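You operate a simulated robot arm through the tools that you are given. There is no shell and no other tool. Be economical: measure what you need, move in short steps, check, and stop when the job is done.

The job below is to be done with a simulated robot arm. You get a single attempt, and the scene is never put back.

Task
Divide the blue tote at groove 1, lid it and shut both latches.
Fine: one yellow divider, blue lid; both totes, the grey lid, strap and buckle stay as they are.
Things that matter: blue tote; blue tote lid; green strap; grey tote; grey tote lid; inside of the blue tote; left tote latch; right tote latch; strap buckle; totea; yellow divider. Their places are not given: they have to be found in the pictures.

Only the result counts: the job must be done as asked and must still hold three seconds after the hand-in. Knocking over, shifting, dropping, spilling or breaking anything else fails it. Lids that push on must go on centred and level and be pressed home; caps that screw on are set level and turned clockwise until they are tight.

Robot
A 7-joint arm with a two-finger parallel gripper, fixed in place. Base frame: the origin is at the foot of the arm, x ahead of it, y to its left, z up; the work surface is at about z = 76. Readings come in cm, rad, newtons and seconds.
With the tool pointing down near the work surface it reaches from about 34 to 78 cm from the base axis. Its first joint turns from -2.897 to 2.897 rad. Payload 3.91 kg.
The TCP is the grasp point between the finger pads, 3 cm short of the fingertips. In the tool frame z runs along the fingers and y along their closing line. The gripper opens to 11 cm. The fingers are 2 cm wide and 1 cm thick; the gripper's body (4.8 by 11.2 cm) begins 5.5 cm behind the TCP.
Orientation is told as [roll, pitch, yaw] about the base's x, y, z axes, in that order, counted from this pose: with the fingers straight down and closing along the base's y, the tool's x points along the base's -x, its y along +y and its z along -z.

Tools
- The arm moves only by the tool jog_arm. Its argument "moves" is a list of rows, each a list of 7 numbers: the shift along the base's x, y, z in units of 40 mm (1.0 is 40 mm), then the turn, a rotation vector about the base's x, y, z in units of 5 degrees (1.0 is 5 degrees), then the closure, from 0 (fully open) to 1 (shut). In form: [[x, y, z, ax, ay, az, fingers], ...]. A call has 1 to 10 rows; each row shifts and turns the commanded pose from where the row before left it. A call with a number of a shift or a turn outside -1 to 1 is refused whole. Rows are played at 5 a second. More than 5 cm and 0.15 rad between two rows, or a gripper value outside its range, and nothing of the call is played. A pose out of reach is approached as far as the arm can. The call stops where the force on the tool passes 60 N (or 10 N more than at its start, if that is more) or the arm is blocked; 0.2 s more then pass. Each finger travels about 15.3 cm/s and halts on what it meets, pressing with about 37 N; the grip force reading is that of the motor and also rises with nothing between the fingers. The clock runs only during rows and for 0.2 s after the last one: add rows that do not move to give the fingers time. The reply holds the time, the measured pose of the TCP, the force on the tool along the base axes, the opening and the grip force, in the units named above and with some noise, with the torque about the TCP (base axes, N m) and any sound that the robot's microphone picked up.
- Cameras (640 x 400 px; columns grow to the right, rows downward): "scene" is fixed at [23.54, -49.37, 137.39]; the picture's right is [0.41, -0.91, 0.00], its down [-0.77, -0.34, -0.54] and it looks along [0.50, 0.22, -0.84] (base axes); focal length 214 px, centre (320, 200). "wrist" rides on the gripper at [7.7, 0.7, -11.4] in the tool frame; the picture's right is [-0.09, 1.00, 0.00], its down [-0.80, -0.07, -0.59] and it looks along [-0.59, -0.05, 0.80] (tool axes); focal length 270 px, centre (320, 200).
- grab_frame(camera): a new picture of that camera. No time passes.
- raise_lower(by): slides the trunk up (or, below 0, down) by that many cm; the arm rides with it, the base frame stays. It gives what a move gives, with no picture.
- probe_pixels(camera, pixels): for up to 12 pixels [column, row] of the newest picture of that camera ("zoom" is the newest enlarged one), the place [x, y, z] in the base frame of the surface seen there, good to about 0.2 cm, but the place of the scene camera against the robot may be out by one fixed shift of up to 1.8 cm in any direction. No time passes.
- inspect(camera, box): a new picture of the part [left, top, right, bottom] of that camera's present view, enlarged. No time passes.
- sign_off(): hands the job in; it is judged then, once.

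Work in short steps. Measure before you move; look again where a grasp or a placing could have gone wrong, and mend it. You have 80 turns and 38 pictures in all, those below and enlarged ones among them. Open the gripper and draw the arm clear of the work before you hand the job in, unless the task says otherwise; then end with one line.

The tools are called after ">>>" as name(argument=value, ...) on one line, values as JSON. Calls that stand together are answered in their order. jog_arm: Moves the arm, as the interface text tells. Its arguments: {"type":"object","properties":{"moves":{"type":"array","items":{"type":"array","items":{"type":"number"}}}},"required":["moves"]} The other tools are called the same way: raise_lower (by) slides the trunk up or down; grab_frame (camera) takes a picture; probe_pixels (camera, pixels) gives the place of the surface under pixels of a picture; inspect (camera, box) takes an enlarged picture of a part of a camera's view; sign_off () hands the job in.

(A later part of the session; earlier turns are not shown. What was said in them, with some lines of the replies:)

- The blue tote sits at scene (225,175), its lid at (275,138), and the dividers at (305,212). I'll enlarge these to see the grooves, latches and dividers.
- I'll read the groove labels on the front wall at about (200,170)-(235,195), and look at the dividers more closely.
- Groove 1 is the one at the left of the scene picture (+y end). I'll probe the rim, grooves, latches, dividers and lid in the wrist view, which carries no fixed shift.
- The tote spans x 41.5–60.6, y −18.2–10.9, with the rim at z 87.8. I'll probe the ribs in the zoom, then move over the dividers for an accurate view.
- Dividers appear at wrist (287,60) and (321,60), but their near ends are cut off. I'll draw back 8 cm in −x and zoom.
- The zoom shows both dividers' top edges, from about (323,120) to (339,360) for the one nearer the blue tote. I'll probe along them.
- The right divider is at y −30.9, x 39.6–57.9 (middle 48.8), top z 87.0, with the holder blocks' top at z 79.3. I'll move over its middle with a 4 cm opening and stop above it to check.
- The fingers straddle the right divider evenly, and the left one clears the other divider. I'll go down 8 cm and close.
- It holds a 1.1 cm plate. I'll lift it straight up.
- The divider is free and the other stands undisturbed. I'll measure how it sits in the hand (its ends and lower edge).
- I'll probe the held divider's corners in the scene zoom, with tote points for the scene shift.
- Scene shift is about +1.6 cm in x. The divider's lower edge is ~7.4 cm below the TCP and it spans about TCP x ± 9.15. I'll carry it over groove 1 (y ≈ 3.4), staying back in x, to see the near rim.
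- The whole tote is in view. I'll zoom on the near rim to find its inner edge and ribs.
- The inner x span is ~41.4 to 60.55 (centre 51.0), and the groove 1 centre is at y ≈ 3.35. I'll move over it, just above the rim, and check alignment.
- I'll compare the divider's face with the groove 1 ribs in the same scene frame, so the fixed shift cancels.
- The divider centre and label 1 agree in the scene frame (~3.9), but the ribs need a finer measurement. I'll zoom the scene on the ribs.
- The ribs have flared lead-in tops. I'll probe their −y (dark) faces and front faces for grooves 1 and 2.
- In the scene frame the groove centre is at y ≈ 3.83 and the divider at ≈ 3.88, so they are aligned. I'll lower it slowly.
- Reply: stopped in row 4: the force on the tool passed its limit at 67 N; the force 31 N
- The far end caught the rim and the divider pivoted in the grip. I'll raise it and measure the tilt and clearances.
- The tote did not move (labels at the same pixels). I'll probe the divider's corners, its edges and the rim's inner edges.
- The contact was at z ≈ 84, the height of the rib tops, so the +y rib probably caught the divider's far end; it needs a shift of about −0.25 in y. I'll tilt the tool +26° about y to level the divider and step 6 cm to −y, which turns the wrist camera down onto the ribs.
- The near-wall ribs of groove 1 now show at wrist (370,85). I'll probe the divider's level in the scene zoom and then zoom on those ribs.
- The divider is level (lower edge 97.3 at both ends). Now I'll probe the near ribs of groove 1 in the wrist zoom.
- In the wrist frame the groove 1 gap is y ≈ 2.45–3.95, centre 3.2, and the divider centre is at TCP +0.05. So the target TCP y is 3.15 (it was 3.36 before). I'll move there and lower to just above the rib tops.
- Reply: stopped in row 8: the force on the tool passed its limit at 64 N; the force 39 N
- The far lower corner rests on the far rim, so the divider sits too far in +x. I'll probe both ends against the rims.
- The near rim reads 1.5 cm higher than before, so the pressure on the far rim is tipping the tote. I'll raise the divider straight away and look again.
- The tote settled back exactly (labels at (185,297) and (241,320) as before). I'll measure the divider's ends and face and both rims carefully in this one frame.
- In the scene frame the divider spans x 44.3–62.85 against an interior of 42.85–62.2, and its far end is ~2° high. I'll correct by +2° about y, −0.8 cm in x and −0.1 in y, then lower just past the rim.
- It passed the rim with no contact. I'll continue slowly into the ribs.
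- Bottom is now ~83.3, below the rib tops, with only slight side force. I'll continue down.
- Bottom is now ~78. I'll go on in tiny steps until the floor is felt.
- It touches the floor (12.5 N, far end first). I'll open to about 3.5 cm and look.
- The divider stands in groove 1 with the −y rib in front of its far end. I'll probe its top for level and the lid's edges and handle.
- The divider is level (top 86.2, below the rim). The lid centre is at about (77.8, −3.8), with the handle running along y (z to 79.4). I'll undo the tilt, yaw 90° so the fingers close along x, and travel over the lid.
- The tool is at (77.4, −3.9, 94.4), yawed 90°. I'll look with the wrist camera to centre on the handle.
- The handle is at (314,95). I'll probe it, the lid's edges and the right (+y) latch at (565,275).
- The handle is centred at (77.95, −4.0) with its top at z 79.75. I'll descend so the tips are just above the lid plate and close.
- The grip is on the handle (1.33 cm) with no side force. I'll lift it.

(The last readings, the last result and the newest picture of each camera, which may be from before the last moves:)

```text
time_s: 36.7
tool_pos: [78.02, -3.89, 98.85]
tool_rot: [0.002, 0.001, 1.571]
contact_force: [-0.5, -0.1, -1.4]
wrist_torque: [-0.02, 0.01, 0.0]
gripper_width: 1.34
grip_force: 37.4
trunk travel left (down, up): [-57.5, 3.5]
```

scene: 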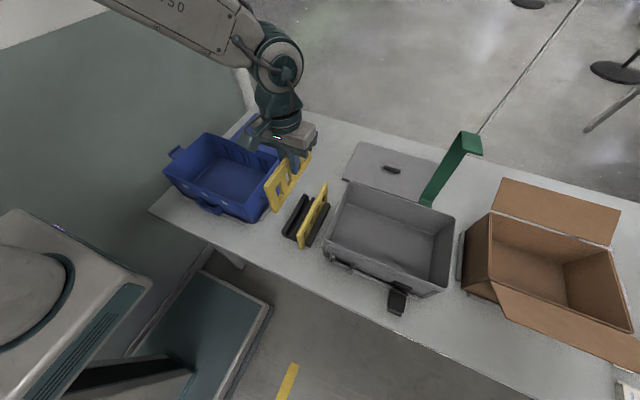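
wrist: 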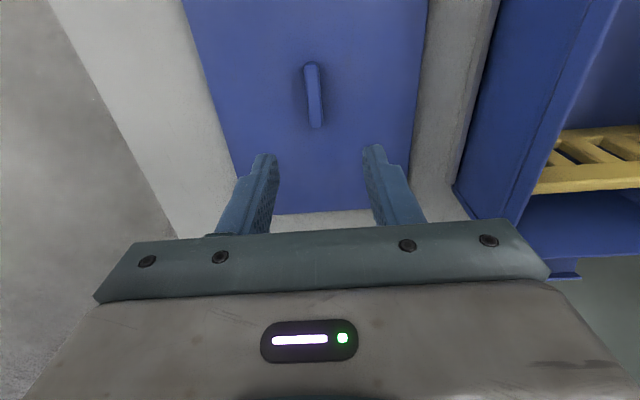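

Lifted; the lid's underside should be near z 94. I'll carry it over the tote centre (x 51.0, y −3.8) and view it.

>>> jog_arm(moves=[[-0.5, 0, 0, 0, 0, 0, 1], [-0.8, 0, 0, 0, 0, 0, 1], [-0.9, 0, 0, 0, 0, 0, 1], [-0.9, 0, 0, 0, 0, 0, 1], [-0.9, 0, 0, 0, 0, 0, 1], [-0.9, 0, 0, 0, 0, 0, 1], [-0.9, 0, 0, 0, 0, 0, 1], [-0.6, 0, 0, 0, 0, 0, 1], [-0.35, 0, 0, 0, 0, 0, 1], [0, 0, 0, 0, 0, 0, 1]])

>>> inspect(camera="scene", box=[150, 90, 310, 220])

```text
time_s: 38.9
tool_pos: [50.92, -3.81, 98.9]
tool_rot: [0.0, 0.0, 1.571]
contact_force: [0.3, -0.3, -2.4]
wrist_torque: [0.0, 0.0, -0.02]
gripper_width: 1.35
grip_force: 37.2
trunk travel left (down, up): [-57.5, 3.5]
```

```text
3.08 times, centred on (230, 155) of scene
```

zoom: 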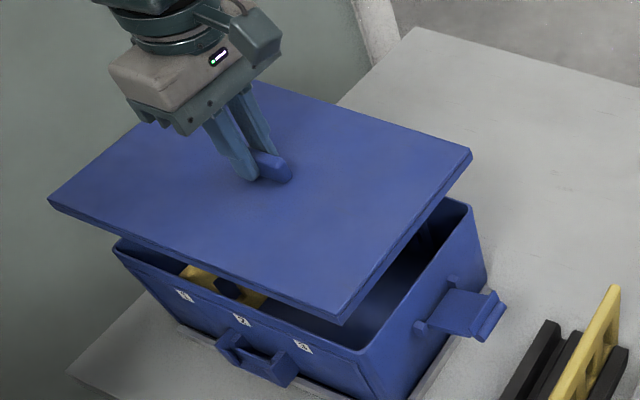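

The lid hangs level. I'll probe lid corners and edges against the tote's rim in this same frame.

>>> probe_pixels(camera="zoom", pixels=[[52, 202], [338, 316], [467, 152], [262, 86], [190, 258], [410, 230], [120, 248], [358, 356], [468, 208], [240, 303], [420, 280], [130, 135]])

```text
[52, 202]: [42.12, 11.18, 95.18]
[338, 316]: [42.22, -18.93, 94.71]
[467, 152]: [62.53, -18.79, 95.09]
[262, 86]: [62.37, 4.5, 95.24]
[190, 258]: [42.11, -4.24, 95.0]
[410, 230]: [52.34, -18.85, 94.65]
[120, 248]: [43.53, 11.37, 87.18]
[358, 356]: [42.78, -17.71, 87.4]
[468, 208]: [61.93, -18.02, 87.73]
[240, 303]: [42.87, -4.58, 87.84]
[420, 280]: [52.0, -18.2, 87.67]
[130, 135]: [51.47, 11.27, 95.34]
```

Lid centre is (52.35, −3.8) and tote centre (52.52, −3.5) in the scene frame. I'll correct by +0.17 x and +0.3 y and lower to just above the rim.

>>> jog_arm(moves=[[0.043, 0.075, 0, 0, 0, 0, 1], [0, 0, -0.4, 0, 0, 0, 1], [0, 0, -0.4, 0, 0, 0, 1], [0, 0, -0.3, 0, 0, 0, 1], [0, 0, -0.1, 0, 0, 0, 1], [0, 0, 0, 0, 0, 0, 1]])

>>> inspect(camera="scene", box=[150, 100, 310, 230])

```text
time_s: 40.3
tool_pos: [51.21, -3.48, 94.11]
tool_rot: [0.001, 0.0, 1.571]
contact_force: [0.0, 0.1, -2.8]
wrist_torque: [0.0, 0.0, 0.02]
gripper_width: 1.35
grip_force: 36.8
trunk travel left (down, up): [-57.5, 3.5]
```

```text
3.08 times, centred on (230, 165) of scene
```

zoom: 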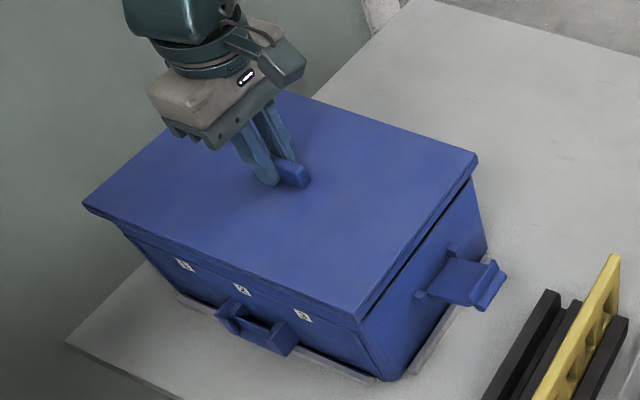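

Nearly down. I'll check the overhang of lid over tote on the near and −y sides.

>>> probe_pixels(camera="zoom", pixels=[[220, 266], [300, 298], [410, 245], [440, 210], [100, 213], [352, 316], [472, 166], [215, 284], [330, 328], [400, 290], [450, 228], [310, 105]])

```text
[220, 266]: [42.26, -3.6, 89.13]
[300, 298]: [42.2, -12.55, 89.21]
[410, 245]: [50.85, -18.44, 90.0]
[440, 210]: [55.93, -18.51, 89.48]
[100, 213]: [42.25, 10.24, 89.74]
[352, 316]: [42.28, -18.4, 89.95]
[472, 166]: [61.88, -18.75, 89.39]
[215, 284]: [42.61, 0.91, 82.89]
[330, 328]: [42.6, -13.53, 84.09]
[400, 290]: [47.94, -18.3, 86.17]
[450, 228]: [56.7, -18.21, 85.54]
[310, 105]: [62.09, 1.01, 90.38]
```

The overhang is even (~0.3 cm on each side). I'll lower gently until it seats.

>>> jog_arm(moves=[[0, 0, -0.1, 0, 0, 0, 1], [0, 0, -0.1, 0, 0, 0, 1], [0, 0, -0.08, 0, 0, 0, 1], [0, 0, -0.05, 0, 0, 0, 1], [0, 0, 0, 0, 0, 0, 1]])

```text
time_s: 41.5
tool_pos: [51.28, -3.59, 92.61]
tool_rot: [0.001, 0.0, 1.57]
contact_force: [0.4, -0.7, -1.5]
wrist_torque: [-0.11, -0.06, -0.03]
gripper_width: 1.33
grip_force: 36.8
trunk travel left (down, up): [-57.5, 3.5]
```

>>> jog_arm(moves=[[0, 0, -0.05, 0, 0, 0, 1], [0, 0, -0.05, 0, 0, 0, 1], [0, 0, -0.05, 0, 0, 0, 1], [0, 0, 0, 0, 0, 0, 1]])

```text
time_s: 42.5
tool_pos: [51.2, -3.62, 92.15]
tool_rot: [-0.001, -0.001, 1.571]
contact_force: [-0.1, -1.6, -1.5]
wrist_torque: [-0.16, -0.02, -0.16]
gripper_width: 1.31
grip_force: 37.0
trunk travel left (down, up): [-57.5, 3.5]
```

Only slight side load; the lid is sliding in. I'll keep lowering.

>>> jog_arm(moves=[[0, -0.01, -0.05, 0, 0, 0, 1], [0, 0, -0.05, 0, 0, 0, 1], [0, 0, -0.05, 0, 0, 0, 1], [0, 0, -0.05, 0, 0, 0, 1], [0, 0, 0, 0, 0, 0, 1]])

```text
time_s: 43.7
tool_pos: [51.08, -3.61, 91.51]
tool_rot: [-0.003, 0.001, 1.571]
contact_force: [2.5, -1.3, 28.6]
wrist_torque: [-0.01, 0.06, -0.07]
gripper_width: 1.37
grip_force: 36.8
trunk travel left (down, up): [-57.5, 3.5]
```

It has bottomed at 28.6 N, level. I'll press a bit more to make sure it is home.

>>> jog_arm(moves=[[0, 0, -0.03, 0, 0, 0, 1], [0, 0, -0.03, 0, 0, 0, 1], [0, 0, 0, 0, 0, 0, 1]])

```text
time_s: 44.5
tool_pos: [51.19, -3.58, 91.5]
tool_rot: [-0.008, 0.0, 1.57]
contact_force: [5.4, -1.0, 58.9]
wrist_torque: [0.4, 0.63, -0.06]
gripper_width: 1.33
grip_force: 37.0
trunk travel left (down, up): [-57.5, 3.5]
```

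It's firmly seated (58.9 N, no further travel). I'll ease off, release, raise and look.

>>> jog_arm(moves=[[0, 0, 0.06, 0, 0, 0, 1], [0, 0, 0, 0, 0, 0, 0.7], [0, 0, 0, 0, 0, 0, 0.55], [0, 0, 0.5, 0, 0, 0, 0.55], [0, 0, 1, 0, 0, 0, 0.55], [0, 0, 1, 0, 0, 0, 0.55], [0, 0, 1, 0, 0, 0, 0.55], [0, 0, 1, 0, 0, 0, 0.55], [0, 0, 0, 0, 0, 0, 0.55]])

>>> inspect(camera="scene", box=[150, 120, 300, 230])

```text
time_s: 46.5
tool_pos: [51.24, -3.61, 109.35]
tool_rot: [0.002, 0.0, 1.572]
contact_force: [-0.2, -0.5, -0.4]
wrist_torque: [0.02, 0.0, 0.01]
gripper_width: 4.94
grip_force: 0.0
trunk travel left (down, up): [-57.5, 3.5]
```

```text
3.64 times, centred on (225, 175) of scene
```

zoom: 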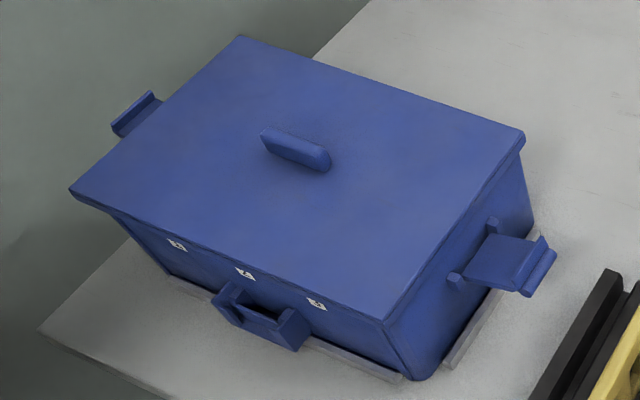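

The lid is on. I'll probe lid level and the −y latch (hinge at (490,225)–(455,285), tip at (540,265)), and the +y latch at (137,112).

>>> probe_pixels(camera="zoom", pixels=[[85, 190], [385, 310], [515, 135], [240, 45], [492, 225], [456, 282], [490, 262], [520, 272], [527, 290], [548, 255], [540, 240], [140, 108]])

>>> probe_pixels(camera="zoom", pixels=[[130, 125], [155, 100], [120, 130], [150, 95], [500, 240], [475, 275], [535, 270], [515, 250], [510, 285], [125, 118], [300, 140], [505, 270]])

```text
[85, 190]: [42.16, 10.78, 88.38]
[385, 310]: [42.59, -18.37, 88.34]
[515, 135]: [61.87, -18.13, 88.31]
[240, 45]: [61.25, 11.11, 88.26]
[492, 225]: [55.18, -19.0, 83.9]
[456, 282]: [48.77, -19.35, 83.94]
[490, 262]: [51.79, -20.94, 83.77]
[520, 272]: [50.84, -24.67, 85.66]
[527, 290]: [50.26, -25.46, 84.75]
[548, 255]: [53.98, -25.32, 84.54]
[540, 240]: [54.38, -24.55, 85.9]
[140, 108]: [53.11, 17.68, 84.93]
```

```text
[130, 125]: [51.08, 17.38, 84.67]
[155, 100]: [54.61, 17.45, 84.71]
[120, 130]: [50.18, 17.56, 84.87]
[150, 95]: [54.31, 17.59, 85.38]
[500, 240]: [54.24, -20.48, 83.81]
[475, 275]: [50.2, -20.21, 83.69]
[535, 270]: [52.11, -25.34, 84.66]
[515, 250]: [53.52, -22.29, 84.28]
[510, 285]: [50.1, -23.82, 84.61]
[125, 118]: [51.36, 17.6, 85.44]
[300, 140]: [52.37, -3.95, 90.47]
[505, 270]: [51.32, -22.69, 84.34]
```

The lid is level (88.3 at all four corners). Each latch is a flap ~4.2 cm wide in x, hinged at the wall with its lip outward, so I can pinch its side edges with the fingers closing along x and swing it up. I'll go above the −y latch and measure it with the wrist camera.

>>> jog_arm(moves=[[-0.12, -0.9, 0, 0, 0, 0, 0.4], [0, -0.9, 0, 0, 0, 0, 0.4], [0, -0.9, 0, 0, 0, 0, 0.4], [0, -0.9, 0, 0, 0, 0, 0.4], [0, -0.9, 0, 0, 0, 0, 0.4], [0, -0.85, -0.6, 0, 0, 0, 0.4], [0, 0, -0.8, 0, 0, 0, 0.4], [0, 0, -0.8, 0, 0, 0, 0.4], [0, 0, 0, 0, 0, 0, 0.4]])

>>> grab_frame(camera="wrist")

```text
time_s: 48.5
tool_pos: [50.61, -25.0, 100.52]
tool_rot: [0.002, 0.001, 1.569]
contact_force: [-0.7, 0.6, 0.1]
wrist_torque: [-0.01, 0.01, 0.0]
gripper_width: 6.61
grip_force: 0.1
trunk travel left (down, up): [-57.5, 3.5]
```

```text
4 pictures are left
```

wrist: 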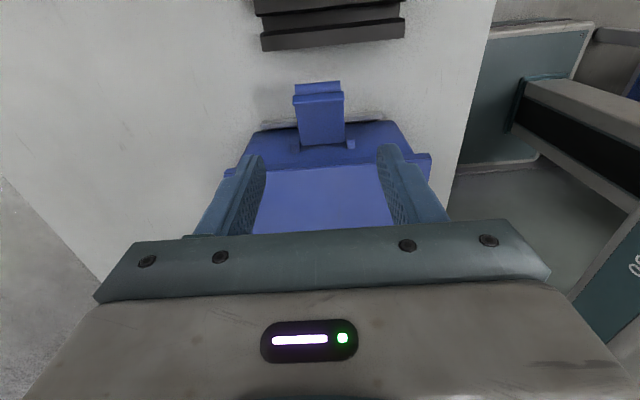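

The latch is at (320,112). I'll probe its lip, plate edges and hinge and the lid edge.

>>> probe_pixels(camera="wrist", pixels=[[297, 87], [338, 85], [317, 87], [295, 99], [342, 97], [318, 98], [320, 120], [301, 125], [343, 125], [320, 140], [320, 172], [255, 132]])

```text
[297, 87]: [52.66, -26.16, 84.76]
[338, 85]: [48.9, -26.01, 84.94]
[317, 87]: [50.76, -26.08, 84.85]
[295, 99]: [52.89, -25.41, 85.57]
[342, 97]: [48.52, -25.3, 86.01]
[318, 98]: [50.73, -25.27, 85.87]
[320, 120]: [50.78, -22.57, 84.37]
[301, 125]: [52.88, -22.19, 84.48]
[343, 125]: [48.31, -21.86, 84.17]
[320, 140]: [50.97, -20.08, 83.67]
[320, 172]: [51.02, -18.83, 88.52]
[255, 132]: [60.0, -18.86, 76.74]
```

In the robot frame the latch spans x 48.4–52.95 (centre 50.7), with its lip at y ≈ −25.4, z 84.3–85.9, the hinge near (−19.6, 83.5) and the lid edge at −18.95, z 88.5. I'll straddle the lip at y −25.8 with the tips at z 84.4 and close.

>>> jog_arm(moves=[[0.02, -0.2, -0.6, 0, 0, 0, 0.4], [0, 0, -0.8, 0, 0, 0, 0.4], [0, 0, -0.8, 0, 0, 0, 0.4], [0, 0, -0.7, 0, 0, 0, 0.4], [0, 0, -0.38, 0, 0, 0, 0.4], [0, 0, 0, 0, 0, 0, 0.4], [0, 0, 0, 0, 0, 0, 0.7], [0, 0, 0, 0, 0, 0, 0.7], [0, 0, 0, 0, 0, 0, 0.7]])

```text
time_s: 50.5
tool_pos: [50.84, -25.82, 87.38]
tool_rot: [0.003, -0.002, 1.569]
contact_force: [0.3, 0.1, -0.5]
wrist_torque: [-0.18, -0.18, -0.04]
gripper_width: 5.56
grip_force: 36.4
trunk travel left (down, up): [-57.5, 3.5]
```

The fingers hold the lip (5.6 cm wide). I'll swing it along the arc, first half.

>>> jog_arm(moves=[[0, 0.0665, 0.196, 0, 0, 0, 0.7], [0, 0.093, 0.185, 0, 0, 0, 0.7], [0, 0.118, 0.1705, 0, 0, 0, 0.7], [0, 0.14, 0.1525, 0, 0, 0, 0.7], [0, 0.16, 0.1315, 0, 0, 0, 0.7], [0, 0, 0, 0, 0, 0, 0.7]])

```text
time_s: 51.9
tool_pos: [50.9, -23.7, 90.77]
tool_rot: [0.0, -0.002, 1.571]
contact_force: [2.7, -23.4, 2.2]
wrist_torque: [-1.23, -0.13, 0.0]
gripper_width: 4.93
grip_force: 37.0
trunk travel left (down, up): [-57.5, 3.5]
```

The latch resists moderately (−23 N in y), consistent with swinging on a stiff hinge. I'll look once to confirm.

>>> inspect(camera="scene", box=[230, 130, 310, 200])

```text
5.71 times, centred on (270, 165) of scene
```

zoom: 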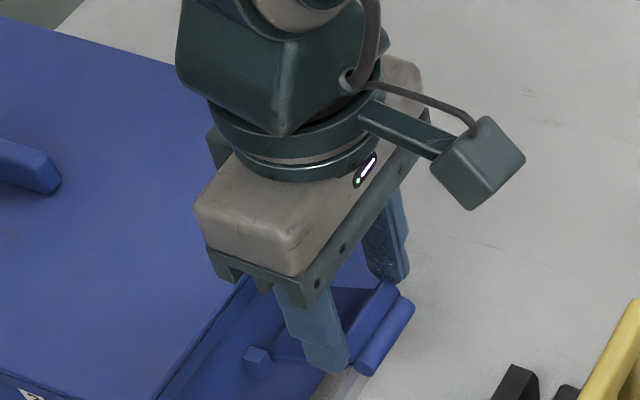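

The lip appears outside the fingers. I'll probe where the latch is now.

>>> probe_pixels(camera="zoom", pixels=[[390, 320], [375, 350], [405, 305], [365, 325], [380, 290], [345, 300], [300, 345], [258, 355], [375, 300], [360, 368], [335, 372], [400, 275]])

```text
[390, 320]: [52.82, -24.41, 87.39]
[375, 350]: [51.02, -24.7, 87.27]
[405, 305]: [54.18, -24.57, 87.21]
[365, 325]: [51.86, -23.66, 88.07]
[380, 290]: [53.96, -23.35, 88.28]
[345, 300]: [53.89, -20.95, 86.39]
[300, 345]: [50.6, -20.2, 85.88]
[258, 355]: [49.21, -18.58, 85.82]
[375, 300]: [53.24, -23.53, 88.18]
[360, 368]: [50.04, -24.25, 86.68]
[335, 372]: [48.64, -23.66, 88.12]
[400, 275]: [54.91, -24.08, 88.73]
```

The hinge side of the tote has risen ~2 cm and the latch barely turned: the fixed-orientation grip stops it pivoting. I'll reverse the arc gently to set the tote back down, then release.

>>> jog_arm(moves=[[0, -0.08, -0.066, 0, 0, 0, 0.7], [0, -0.08, -0.066, 0, 0, 0, 0.7], [0, -0.14, -0.1525, 0, 0, 0, 0.7], [0, -0.118, -0.1705, 0, 0, 0, 0.7], [0, -0.093, -0.185, 0, 0, 0, 0.7], [0, -0.0665, -0.196, 0, 0, 0, 0.7], [0, 0, 0, 0, 0, 0, 0.7], [0, 0, 0, 0, 0, 0, 0.7]])

```text
time_s: 53.7
tool_pos: [50.78, -26.01, 87.63]
tool_rot: [-0.005, 0.004, 1.569]
contact_force: [6.5, 0.6, 29.4]
wrist_torque: [0.69, -0.32, -0.2]
gripper_width: 4.95
grip_force: 37.0
trunk travel left (down, up): [-57.5, 3.5]
```

It's back down. I'll open the fingers, lift clear and check the tote.

>>> jog_arm(moves=[[0, 0, 0.04, 0, 0, 0, 0.6], [0, 0, 0, 0, 0, 0, 0.4], [0, 0, 0, 0, 0, 0, 0.3], [0, 0, 0.5, 0, 0, 0, 0.3], [0, -0.5, 0.9, 0, 0, 0, 0.3], [0, -0.5, 0.9, 0, 0, 0, 0.3], [0, 0, 0.5, 0, 0, 0, 0.3], [0, 0, 0, 0, 0, 0, 0.3]])

>>> inspect(camera="scene", box=[150, 120, 300, 230])

```text
time_s: 55.5
tool_pos: [50.78, -29.8, 98.76]
tool_rot: [0.003, 0.0, 1.571]
contact_force: [0.3, -0.2, -0.8]
wrist_torque: [0.01, -0.01, 0.01]
gripper_width: 7.71
grip_force: 0.1
trunk travel left (down, up): [-57.5, 3.5]
```

```text
3.64 times, centred on (225, 175) of scene
```

zoom: 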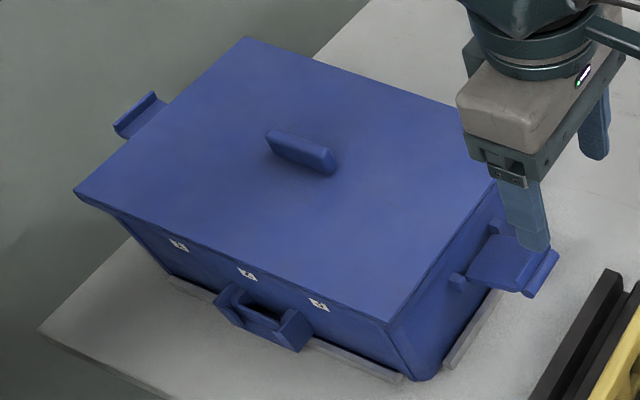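

The tote is back on the table, within ~2 zoom pixels (~2 mm) of before. I'll probe the latch, the lid level and the tote for their current place.

>>> probe_pixels(camera="zoom", pixels=[[85, 190], [388, 310], [245, 45], [456, 282], [487, 275], [515, 283], [533, 285], [545, 272], [552, 256], [250, 290], [370, 350], [430, 320]])

```text
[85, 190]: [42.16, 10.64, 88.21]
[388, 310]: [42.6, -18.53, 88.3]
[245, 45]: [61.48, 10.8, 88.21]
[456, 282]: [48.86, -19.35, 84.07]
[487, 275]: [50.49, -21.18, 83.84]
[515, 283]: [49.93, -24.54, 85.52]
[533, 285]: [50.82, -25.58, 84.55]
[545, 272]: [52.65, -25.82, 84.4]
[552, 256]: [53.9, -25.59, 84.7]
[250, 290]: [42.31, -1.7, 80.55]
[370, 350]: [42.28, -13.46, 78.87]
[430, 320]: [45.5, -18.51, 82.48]
```

The latch hinge turns freely; it was the grip's torsion that held it, so the hand must rotate with the latch. I'll start with the tool tilted +25° about x (fingers pointing inward) and approach the lip along the tool axis.

>>> jog_arm(moves=[[0, 0, 0, 1, 0, 0, 0.3], [0, 0, 0, 1, 0, 0, 0.3], [0, 0, 0, 1, 0, 0, 0.3], [0, 0, 0, 1, 0, 0, 0.3], [0, 0.05, 0, 1, 0, 0, 0.3], [0, 0, -0.6, 0, 0, 0, 0.3], [0, 0, -0.53, 0, 0, 0, 0.3], [0, 0, 0, 0, 0, 0, 0.3]])

>>> jog_arm(moves=[[0, 0.3, -0.64, 0, 0, 0, 0.3], [0, 0.3, -0.64, 0, 0, 0, 0.3], [0, 0.25, -0.53, 0, 0, 0, 0.3], [0, 0, 0, 0, 0, 0, 0.3]])

```text
time_s: 57.3
tool_pos: [50.8, -29.48, 94.21]
tool_rot: [0.0, -0.436, 1.571]
contact_force: [-1.0, -0.3, -0.7]
wrist_torque: [-0.01, 0.01, 0.0]
gripper_width: 7.7
grip_force: 0.1
trunk travel left (down, up): [-57.5, 3.5]
```

```text
time_s: 58.3
tool_pos: [50.83, -26.2, 86.93]
tool_rot: [-0.001, -0.437, 1.571]
contact_force: [-0.2, 0.5, -0.2]
wrist_torque: [0.0, 0.01, 0.05]
gripper_width: 7.71
grip_force: 0.0
trunk travel left (down, up): [-57.5, 3.5]
```

In place without contact. I'll close on the lip.

>>> jog_arm(moves=[[0, 0, 0, 0, 0, 0, 0.6], [0, 0, 0, 0, 0, 0, 0.6], [0, 0, 0, 0, 0, 0, 0.6]])

```text
time_s: 59.1
tool_pos: [50.83, -26.21, 86.97]
tool_rot: [0.001, -0.436, 1.57]
contact_force: [-0.1, 1.4, 0.1]
wrist_torque: [-0.15, -0.03, -0.03]
gripper_width: 5.56
grip_force: 37.5
trunk travel left (down, up): [-57.5, 3.5]
```

The lip is gripped (5.56 cm). I'll rotate rigidly about the hinge, 5° per row, first 35°.

>>> jog_arm(moves=[[0, 0.0823, 0.1373, -1, 0, 0, 0.6], [0, 0.0943, 0.1295, -1, 0, 0, 0.6], [0, 0.105, 0.121, -1, 0, 0, 0.6], [0, 0, 0, 0, 0, 0, 0.6]])

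```text
time_s: 60.1
tool_pos: [50.86, -25.01, 88.61]
tool_rot: [0.002, -0.174, 1.573]
contact_force: [0.2, -0.8, 0.3]
wrist_torque: [-0.21, -0.03, 0.01]
gripper_width: 5.56
grip_force: 36.6
trunk travel left (down, up): [-57.5, 3.5]
```

Forces are tiny and the grip is unchanged. I'll continue.

>>> jog_arm(moves=[[0, 0.115, 0.111, -1, 0, 0, 0.6], [0, 0.1245, 0.1008, -1, 0, 0, 0.6], [0, 0.1328, 0.0895, -1, 0, 0, 0.6], [0, 0.14, 0.0778, -1, 0, 0, 0.6], [0, 0, 0, 0, 0, 0, 0.6]])

```text
time_s: 61.3
tool_pos: [50.78, -23.03, 90.03]
tool_rot: [0.002, 0.174, 1.571]
contact_force: [-1.0, 0.1, 0.6]
wrist_torque: [-0.13, 0.01, 0.01]
gripper_width: 5.59
grip_force: 37.4
trunk travel left (down, up): [-57.5, 3.5]
```

>>> jog_arm(moves=[[0, 0.1463, 0.065, -1, 0, 0, 0.6], [0, 0.1513, 0.0523, -1, 0, 0, 0.6], [0, 0.1555, 0.0388, -1, 0, 0, 0.6], [0, 0.158, 0.025, -1, 0, 0, 0.6], [0, 0, 0, 0, 0, 0, 0.6]])

```text
time_s: 62.5
tool_pos: [50.86, -20.55, 90.79]
tool_rot: [0.0, 0.524, 1.57]
contact_force: [-0.2, -0.2, -0.5]
wrist_torque: [-0.06, -0.06, 0.02]
gripper_width: 5.58
grip_force: 36.8
trunk travel left (down, up): [-57.5, 3.5]
```

55° turned with near-zero force. I'll continue in shorter sets toward closure.

>>> jog_arm(moves=[[0, 0.1598, 0.011, -1, 0, 0, 0.6], [0, 0.16, -0.0028, -1, 0, 0, 0.6], [0, 0, 0, 0, 0, 0, 0.6]])

```text
time_s: 63.3
tool_pos: [50.79, -19.36, 90.8]
tool_rot: [0.002, 0.699, 1.571]
contact_force: [1.3, 0.2, -0.5]
wrist_torque: [0.03, -0.07, 0.02]
gripper_width: 5.55
grip_force: 37.1
trunk travel left (down, up): [-57.5, 3.5]
```

>>> jog_arm(moves=[[0, 0.1593, -0.0168, -1, 0, 0, 0.6], [0, 0, 0, 0, 0, 0, 0.6]])

>>> jog_arm(moves=[[0, 0.157, -0.0305, -1, 0, 0, 0.6], [0, 0, 0, 0, 0, 0, 0.6]])

```text
time_s: 63.9
tool_pos: [50.79, -18.6, 90.78]
tool_rot: [0.002, 0.785, 1.57]
contact_force: [-0.9, 1.7, -0.9]
wrist_torque: [0.33, -0.12, 0.07]
gripper_width: 5.58
grip_force: 36.6
trunk travel left (down, up): [-57.5, 3.5]
```

```text
time_s: 64.5
tool_pos: [50.81, -18.15, 90.63]
tool_rot: [0.002, 0.874, 1.57]
contact_force: [3.9, -12.5, 0.8]
wrist_torque: [-0.03, 0.21, -0.11]
gripper_width: 5.56
grip_force: 37.3
trunk travel left (down, up): [-57.5, 3.5]
```

Now resistance begins (−12.5 N in y). I'll push one more step.

>>> jog_arm(moves=[[0, 0.08, -0.01, -0.5, 0, 0, 0.6], [0, 0.05, -0.01, -0.5, 0, 0, 0.6], [0, 0, 0, 0, 0, 0, 0.6]])

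```text
time_s: 65.3
tool_pos: [50.86, -17.97, 90.65]
tool_rot: [0.001, 0.962, 1.568]
contact_force: [9.7, -33.0, 9.0]
wrist_torque: [-0.93, 0.15, 0.4]
gripper_width: 5.58
grip_force: 37.3
trunk travel left (down, up): [-57.5, 3.5]
```

About 80° turned and a firm stop. I'll release, back away along the tool axis and take one picture.

>>> jog_arm(moves=[[0, -0.05, 0, 0, 0, 0, 0.6], [0, 0, 0, 0, 0, 0, 0.4], [0, 0, 0, 0, 0, 0, 0.3], [0, 0.1, 0.5, 0, 0, 0, 0.3], [0, 0.2, 0.8, 0, 0, 0, 0.3], [0, 0.5, 0.8, 1, 0, 0, 0.3], [0, 0.5, 0.8, 1, 0, 0, 0.3], [0, 0.8, 0.3, 1, 0, 0, 0.3], [0, 0.8, 0, 1, 0, 0, 0.3], [0, 0.8, 0, 1, 0, 0, 0.3]])

>>> inspect(camera="scene", box=[150, 110, 310, 230])

```text
time_s: 67.5
tool_pos: [50.83, -3.03, 103.35]
tool_rot: [0.001, 0.524, 1.571]
contact_force: [0.7, -0.6, -1.1]
wrist_torque: [0.0, -0.01, 0.01]
gripper_width: 7.71
grip_force: 0.0
trunk travel left (down, up): [-57.5, 3.5]
```

```text
3.33 times, centred on (230, 170) of scene
```

zoom: 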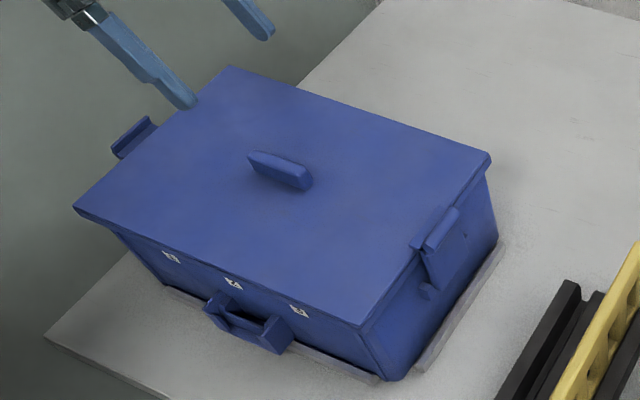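

The −y latch now stands up with its lip hooked over the lid edge. I'll probe it, the tote's place and the +y latch.

>>> probe_pixels(camera="zoom", pixels=[[85, 208], [360, 315], [485, 155], [230, 72], [440, 232], [453, 211], [418, 240], [440, 262], [232, 310], [130, 132], [145, 122], [400, 330]])

>>> probe_pixels(camera="zoom", pixels=[[118, 150], [152, 120], [133, 140], [122, 145], [150, 128], [140, 128], [128, 150], [425, 290], [465, 215], [430, 245], [460, 240], [280, 165]])

```text
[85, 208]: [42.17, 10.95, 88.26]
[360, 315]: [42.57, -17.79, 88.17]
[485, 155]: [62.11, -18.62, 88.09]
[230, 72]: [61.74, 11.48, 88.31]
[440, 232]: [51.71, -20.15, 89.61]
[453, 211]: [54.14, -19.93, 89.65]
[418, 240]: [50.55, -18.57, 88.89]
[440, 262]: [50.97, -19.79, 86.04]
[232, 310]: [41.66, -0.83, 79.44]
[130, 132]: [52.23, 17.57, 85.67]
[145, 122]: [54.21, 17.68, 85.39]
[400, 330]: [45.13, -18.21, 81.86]
```

```text
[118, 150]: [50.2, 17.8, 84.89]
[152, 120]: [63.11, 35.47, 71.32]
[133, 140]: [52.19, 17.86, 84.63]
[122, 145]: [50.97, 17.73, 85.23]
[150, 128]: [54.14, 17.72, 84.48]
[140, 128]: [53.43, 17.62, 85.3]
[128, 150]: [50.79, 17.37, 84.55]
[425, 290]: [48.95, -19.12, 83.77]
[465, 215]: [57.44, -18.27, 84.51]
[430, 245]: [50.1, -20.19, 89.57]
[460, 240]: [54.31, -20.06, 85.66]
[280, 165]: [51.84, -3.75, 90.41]
```

The tote is back in its original place and the −y latch is closed. For the +y latch, mirrored: lip at y ≈ 16.9, hinge ≈ 11.2; a wall stands at y ≈ 35, so I'll use only −15° of tilt. Going to the pre-grasp pose.

>>> jog_arm(moves=[[0, 0.8, 0, 1, 0, 0, 0.3], [0, 0.8, 0, 1, 0, 0, 0.3], [0, 0.8, 0, 1, 0, 0, 0.3], [0, 0.8, 0, 0, 0, 0, 0.3], [0, 0.8, 0, 0, 0, 0, 0.3], [0, 0.8, 0, 0, 0, 0, 0.3], [0, 0.8, 0, 0, 0, 0, 0.3], [0, 0, -0.8, 0, 0, 0, 0.3], [0, 0, -0.8, 0, 0, 0, 0.3], [0, 0, 0, 0, 0, 0, 0.3]])

```text
time_s: 69.7
tool_pos: [50.86, 19.62, 96.93]
tool_rot: [0.002, 0.262, 1.571]
contact_force: [-0.5, 0.0, -0.4]
wrist_torque: [0.0, 0.03, -0.03]
gripper_width: 7.71
grip_force: 0.1
trunk travel left (down, up): [-57.5, 3.5]
```

No contact. I'll approach along the tool axis to (17.3, 87.1), then close.

>>> jog_arm(moves=[[0, -0.16, -0.65, 0, 0, 0, 0.3], [0, -0.16, -0.65, 0, 0, 0, 0.3], [0, -0.15, -0.65, 0, 0, 0, 0.3], [0, -0.105, -0.5, 0, 0, 0, 0.3], [0, 0, 0, 0, 0, 0, 0.3], [0, 0, 0, 0, 0, 0, 0.6], [0, 0, 0, 0, 0, 0, 0.6], [0, 0, 0, 0, 0, 0, 0.6]])

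```text
time_s: 71.5
tool_pos: [50.85, 17.01, 87.29]
tool_rot: [0.003, 0.262, 1.569]
contact_force: [-0.9, -9.9, 0.4]
wrist_torque: [-0.33, -0.35, -0.01]
gripper_width: 4.99
grip_force: 37.0
trunk travel left (down, up): [-57.5, 3.5]
```

The width is 4.99 rather than 5.56, with a −10 N side force: the fingers sit inboard of the lip. I'll open, shift 0.7 cm outward and regrip.

>>> jog_arm(moves=[[0, 0, 0, 0, 0, 0, 0.45], [0, 0, 0, 0, 0, 0, 0.3], [0, 0, 0, 0, 0, 0, 0.3], [0, 0.17, 0, 0, 0, 0, 0.3], [0, 0, 0, 0, 0, 0, 0.3], [0, 0, 0, 0, 0, 0, 0.6], [0, 0, 0, 0, 0, 0, 0.6], [0, 0, 0, 0, 0, 0, 0.6]])

```text
time_s: 73.3
tool_pos: [50.75, 17.84, 87.18]
tool_rot: [0.0, 0.262, 1.57]
contact_force: [-0.4, -1.1, 1.5]
wrist_torque: [-0.13, 0.06, 0.04]
gripper_width: 5.56
grip_force: 37.3
trunk travel left (down, up): [-57.5, 3.5]
```

Gripped at 5.56 cm now, like the other side. I'll rotate it with the mirrored arc.

>>> jog_arm(moves=[[0, -0.086, 0.133, 1, 0, 0, 0.6], [0, -0.097, 0.124, 1, 0, 0, 0.6], [0, -0.108, 0.115, 1, 0, 0, 0.6], [0, 0, 0, 0, 0, 0, 0.6]])

```text
time_s: 74.3
tool_pos: [50.86, 16.7, 88.66]
tool_rot: [0.002, 0.0, 1.572]
contact_force: [1.1, -1.4, -0.3]
wrist_torque: [0.16, 0.12, -0.09]
gripper_width: 5.58
grip_force: 36.7
trunk travel left (down, up): [-57.5, 3.5]
```

>>> jog_arm(moves=[[0, -0.117, 0.105, 1, 0, 0, 0.6], [0, -0.126, 0.0945, 1, 0, 0, 0.6], [0, -0.134, 0.083, 1, 0, 0, 0.6], [0, -0.141, 0.071, 1, 0, 0, 0.6], [0, 0, 0, 0, 0, 0, 0.6]])

>>> jog_arm(moves=[[0, -0.146, 0.0585, 1, 0, 0, 0.6], [0, -0.1505, 0.0455, 1, 0, 0, 0.6], [0, -0.154, 0.032, 1, 0, 0, 0.6], [0, 0, 0, 0, 0, 0, 0.6]])

```text
time_s: 75.5
tool_pos: [50.71, 14.61, 90.04]
tool_rot: [-0.001, -0.35, 1.571]
contact_force: [0.3, 0.6, -0.2]
wrist_torque: [0.17, 0.16, -0.05]
gripper_width: 5.58
grip_force: 36.7
trunk travel left (down, up): [-57.5, 3.5]
```

```text
time_s: 76.5
tool_pos: [50.75, 12.84, 90.68]
tool_rot: [0.0, -0.612, 1.571]
contact_force: [0.0, -0.1, -0.2]
wrist_torque: [0.09, 0.04, 0.0]
gripper_width: 5.57
grip_force: 36.9
trunk travel left (down, up): [-57.5, 3.5]
```

50° turned, forces near zero. I'll continue.

>>> jog_arm(moves=[[0, -0.157, 0.019, 1, 0, 0, 0.6], [0, -0.158, 0.005, 1, 0, 0, 0.6], [0, 0, 0, 0, 0, 0, 0.6]])

>>> jog_arm(moves=[[0, -0.157, -0.009, 1, 0, 0, 0.6], [0, 0, 0, 0, 0, 0, 0.6]])

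>>> jog_arm(moves=[[0, -0.155, -0.022, 1, 0, 0, 0.6], [0, 0, 0, 0, 0, 0, 0.6]])

```text
time_s: 77.3
tool_pos: [50.88, 11.53, 90.69]
tool_rot: [0.002, -0.785, 1.57]
contact_force: [-0.9, -0.1, -0.3]
wrist_torque: [-0.04, 0.05, -0.04]
gripper_width: 5.56
grip_force: 37.4
trunk travel left (down, up): [-57.5, 3.5]
```

```text
time_s: 77.9
tool_pos: [50.78, 11.01, 90.79]
tool_rot: [-0.006, -0.874, 1.577]
contact_force: [0.8, 0.9, 9.0]
wrist_torque: [-3.87, -0.24, 0.08]
gripper_width: 5.58
grip_force: 37.3
trunk travel left (down, up): [-57.5, 3.5]
```

```text
time_s: 78.3
tool_pos: [51.0, 10.87, 91.57]
tool_rot: [-0.029, -0.94, 1.596]
contact_force: [-3.8, 0.8, 29.9]
wrist_torque: [-6.44, 0.25, -0.41]
gripper_width: 4.95
grip_force: 36.8
trunk travel left (down, up): [-57.5, 3.5]
stopped in row 1: the force on the tool passed its limit at 74 N (the readings are from after the stop); the commanded pose is now the measured one
```

Torque −6.4 N·m with a long lever: the wrist camera, which faces downward on this side, touched the lid or its handle. The latch is nearly up (tip about (13.3, 89.8)). I'll turn the hand back 10° about the fingertips to lift the camera, then push the latch in along −y with a fixed orientation.

>>> jog_arm(moves=[[0, 0.045, 0.05, -1, 0, 0, 0.6], [0, 0.045, 0.048, -1, 0, 0, 0.6], [0, -0.1, 0.01, 0, 0, 0, 0.6], [0, -0.1, 0, 0, 0, 0, 0.6], [0, -0.1, 0, 0, 0, 0, 0.6], [0, 0, 0, 0, 0, 0, 0.6]])

```text
time_s: 79.7
tool_pos: [50.99, 9.94, 91.44]
tool_rot: [-0.012, -0.765, 1.585]
contact_force: [-3.9, 14.0, -1.7]
wrist_torque: [1.13, 0.25, -0.07]
gripper_width: 4.92
grip_force: 37.4
trunk travel left (down, up): [-57.5, 3.5]
```

The latch has been pushed in (tip about y 12.0, +14 N reaction). I'll press further to the stop.

>>> jog_arm(moves=[[0, -0.08, 0, 0, 0, 0, 0.6], [0, -0.06, 0, 0, 0, 0, 0.6], [0, 0, 0, 0, 0, 0, 0.6]])

```text
time_s: 80.5
tool_pos: [51.09, 9.42, 91.53]
tool_rot: [-0.015, -0.766, 1.586]
contact_force: [-5.0, 15.4, -1.0]
wrist_torque: [1.21, 0.17, 0.02]
gripper_width: 4.9
grip_force: 37.5
trunk travel left (down, up): [-57.5, 3.5]
5 turns are left
```

The force stays at 15 N while it moves, so it is still turning or sliding. I'll push a little more and use the last picture before releasing.

>>> jog_arm(moves=[[0, -0.07, 0, 0, 0, 0, 0.6], [0, 0, 0, 0, 0, 0, 0.6]])

>>> inspect(camera="scene", box=[150, 100, 310, 230])

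```text
time_s: 81.1
tool_pos: [51.07, 9.13, 91.53]
tool_rot: [-0.013, -0.764, 1.587]
contact_force: [-5.0, 14.8, -0.4]
wrist_torque: [1.2, 0.13, 0.01]
gripper_width: 4.91
grip_force: 36.5
trunk travel left (down, up): [-57.5, 3.5]
```

```text
3.08 times, centred on (230, 165) of scene
4 turns are left
```

zoom: 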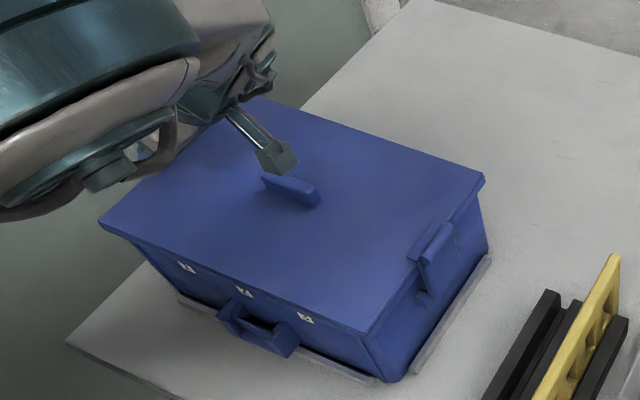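

The tote appears ~3 mm shifted and the 15 N balances the grip's torsion. I'll push one more small step toward the stop, and probe the tote, lid and latch in the last picture.

>>> probe_pixels(camera="zoom", pixels=[[108, 222], [368, 322], [480, 182], [400, 330], [430, 310], [440, 240], [187, 266], [245, 292], [306, 318], [418, 350], [290, 180], [440, 275]])

>>> jog_arm(moves=[[0, -0.08, 0, 0, 0, 0, 0.6], [0, 0, 0, 0, 0, 0, 0.6]])

```text
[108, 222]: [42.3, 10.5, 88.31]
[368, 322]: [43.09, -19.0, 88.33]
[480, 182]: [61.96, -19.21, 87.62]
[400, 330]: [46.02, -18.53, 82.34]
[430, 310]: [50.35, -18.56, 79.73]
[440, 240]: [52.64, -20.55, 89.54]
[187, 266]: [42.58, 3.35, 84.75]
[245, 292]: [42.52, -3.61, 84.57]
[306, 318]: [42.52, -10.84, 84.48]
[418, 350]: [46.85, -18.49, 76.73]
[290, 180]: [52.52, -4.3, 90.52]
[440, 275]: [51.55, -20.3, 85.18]
```

```text
time_s: 81.7
tool_pos: [50.99, 8.81, 91.48]
tool_rot: [-0.014, -0.764, 1.588]
contact_force: [-4.4, 15.2, -1.8]
wrist_torque: [1.19, 0.11, 0.02]
gripper_width: 4.88
grip_force: 37.2
trunk travel left (down, up): [-57.5, 3.5]
3 turns are left
```

The tote is 3 mm from its start at most, and the force line passes through the hinge, so the latch is still turning against the grip's torsion. One more push of 4 mm, slightly rising, should find the stop.

>>> jog_arm(moves=[[0, -0.06, 0.03, 0, 0, 0, 0.6], [0, -0.06, 0.01, 0, 0, 0, 0.6], [0, 0, 0, 0, 0, 0, 0.6]])

```text
time_s: 82.5
tool_pos: [51.15, 8.32, 91.73]
tool_rot: [-0.015, -0.764, 1.587]
contact_force: [-0.1, 0.3, 0.8]
wrist_torque: [-0.02, 0.01, -0.02]
gripper_width: 4.42
grip_force: 0.1
trunk travel left (down, up): [-57.5, 3.5]
2 turns are left
```

The fingers slipped off the tab (width 4.42, no force), so the latch may be standing, closed or fallen back. In this last working turn I'll repeat the whole closing motion: raise, re-tilt to −20°, regrip at the lip's position, swing 63° and push it home, then release and draw clear. If the latch is already up, the fingers will just press it from outside.

>>> jog_arm(moves=[[-0.08, 0, 0.5, 0, 0, 0, 0.6], [0, 0, 1, 0, 0, 0, 0.4], [0, 0, 1, 0, 0, -0.18, 0.3], [0, 0, 0.5, -1, 0, 0, 0.3], [0, 0.25, 0, -1, 0, 0, 0.3], [0, 0.25, 0, -1, 0, 0, 0.3], [0, 0.25, 0, -1, 0, 0, 0.3], [0, 0.25, 0, -1, 0, 0, 0.3], [0, 0.25, 0, -1, 0, 0, 0.3], [0, 0.25, 0, -1, 0, 0, 0.3]])

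>>> jog_arm(moves=[[0, 0.147, 0, -1, 0, 0, 0.3], [0, 0.147, 0, -1, 0, 0, 0.3], [0, 0.147, 0, -1, 0, 0, 0.3], [0, 0.147, 0, -1, 0, 0, 0.3], [0, 0.147, 0, -1, 0, 0, 0.3], [0, 0.147, 0, -0.76, 0, 0, 0.3], [0, 0, -1, 0, 0, 0, 0.3], [0, 0, -1, 0, 0, 0, 0.3], [0, 0, -1, 0, 0, 0, 0.3], [0, 0, -0.8, 0, 0, 0, 0.3]])

>>> jog_arm(moves=[[0, 0, -0.365, 0, 0, 0, 0.3], [0, 0, 0, 0, 0, 0, 0.3], [0, 0, 0, 0, 0, 0, 0.6], [0, 0, 0, 0, 0, 0, 0.6], [0, 0, 0, 0, 0, 0, 0.6], [0, -0.0838, 0.135, 1, 0, 0, 0.6], [0, -0.0953, 0.1273, 1, 0, 0, 0.6], [0, -0.1063, 0.1183, 1, 0, 0, 0.6], [0, -0.1158, 0.1088, 1, 0, 0, 0.6], [0, -0.125, 0.0983, 1, 0, 0, 0.6]])

>>> jog_arm(moves=[[0, -0.133, 0.0868, 1, 0, 0, 0.6], [0, -0.14, 0.075, 1, 0, 0, 0.6], [0, -0.1463, 0.0625, 1, 0, 0, 0.6], [0, -0.1508, 0.0495, 1, 0, 0, 0.6], [0, -0.1548, 0.0363, 1, 0, 0, 0.6], [0, -0.1573, 0.0223, 1, 0, 0, 0.6], [0, -0.159, 0.0088, 1, 0, 0, 0.6], [0, -0.1585, -0.005, 0.6, 0, 0, 0.6], [0, 0, 0, 0, 0, 0, 0.6]])

>>> jog_arm(moves=[[0, -0.1, 0.01, 0, 0, 0, 0.6], [0, -0.1, 0.005, 0, 0, 0, 0.6], [0, -0.1, 0, 0, 0, 0, 0.6], [0, -0.1, 0, 0, 0, 0, 0.6], [0, -0.06, 0, 0, 0, 0, 0.6], [0, 0, 0, 0, 0, 0, 0.6]])

>>> jog_arm(moves=[[0, 0, 0, 0, 0, 0, 0.45], [0, 0, 0, 0, 0, 0, 0.3], [0, 0, 0, 0, 0, 0, 0.3], [0, 0, 0.5, 0, 0, 0, 0.3], [0, 0, 1, 0, 0, 0, 0.3], [0, 0, 1, 0, 0, 0, 0.3], [0, 0, 1, 0, 0, 0, 0.3], [0, 0, 0.5, 0, 0, 0, 0.3], [0, 0, 0, 0, 0, 0, 0.3]])

```text
time_s: 84.7
tool_pos: [50.71, 14.24, 103.73]
tool_rot: [-0.013, -0.152, 1.571]
contact_force: [0.3, -0.1, 0.5]
wrist_torque: [-0.03, 0.03, 0.01]
gripper_width: 7.71
grip_force: 0.0
trunk travel left (down, up): [-57.5, 3.5]
```

```text
time_s: 86.9
tool_pos: [50.74, 17.77, 88.44]
tool_rot: [-0.017, 0.347, 1.57]
contact_force: [-0.6, -0.5, 0.8]
wrist_torque: [-0.03, 0.02, 0.02]
gripper_width: 7.7
grip_force: 0.0
trunk travel left (down, up): [-57.5, 3.5]
```

```text
time_s: 89.1
tool_pos: [50.81, 15.55, 89.39]
tool_rot: [-0.015, -0.089, 1.57]
contact_force: [0.0, -0.6, -0.2]
wrist_torque: [-0.02, 0.0, -0.01]
gripper_width: 4.42
grip_force: 0.0
trunk travel left (down, up): [-57.5, 3.5]
```

```text
time_s: 90.8
tool_pos: [50.58, 12.34, 91.51]
tool_rot: [-0.026, -0.731, 1.589]
contact_force: [-1.1, 38.5, 24.8]
wrist_torque: [0.8, -0.13, 1.31]
gripper_width: 4.38
grip_force: 0.0
trunk travel left (down, up): [-57.5, 3.5]
stopped in row 8: the force on the tool passed its limit at 62 N (the readings are from after the stop); the commanded pose is now the measured one
```

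```text
time_s: 91.4
tool_pos: [50.48, 11.84, 91.87]
tool_rot: [-0.034, -0.742, 1.596]
contact_force: [-0.9, 48.0, 20.8]
wrist_torque: [1.38, -0.51, 1.22]
gripper_width: 4.42
grip_force: 0.3
trunk travel left (down, up): [-57.5, 3.5]
stopped in row 2: the force on the tool passed its limit at 60 N (the readings are from after the stop); the commanded pose is now the measured one
```

```text
time_s: 93.4
tool_pos: [50.66, 10.8, 107.66]
tool_rot: [-0.024, -0.735, 1.582]
contact_force: [0.0, 1.0, 0.2]
wrist_torque: [0.01, 0.02, -0.03]
gripper_width: 7.67
grip_force: 0.1
trunk travel left (down, up): [-57.5, 3.5]
1 turns are left
```

On the repeat, the fingers found nothing where the open latch had been. They then met a firm stop (up to 62 N) at the lid edge, so the +y latch had stayed up and has now been pressed home. The gripper is open and raised clear, so I'm handing the job in.

>>> sign_off()

```text
The job is handed in.
```

I handed the job in with the divider in groove 1 and the lid pressed on level. The −y latch (facing the dividers) is shut, but the +y latch's closure was only felt, not seen, because I had no pictures left. The blue tote was nudged along the way and last measured about 3 mm off its starting place.
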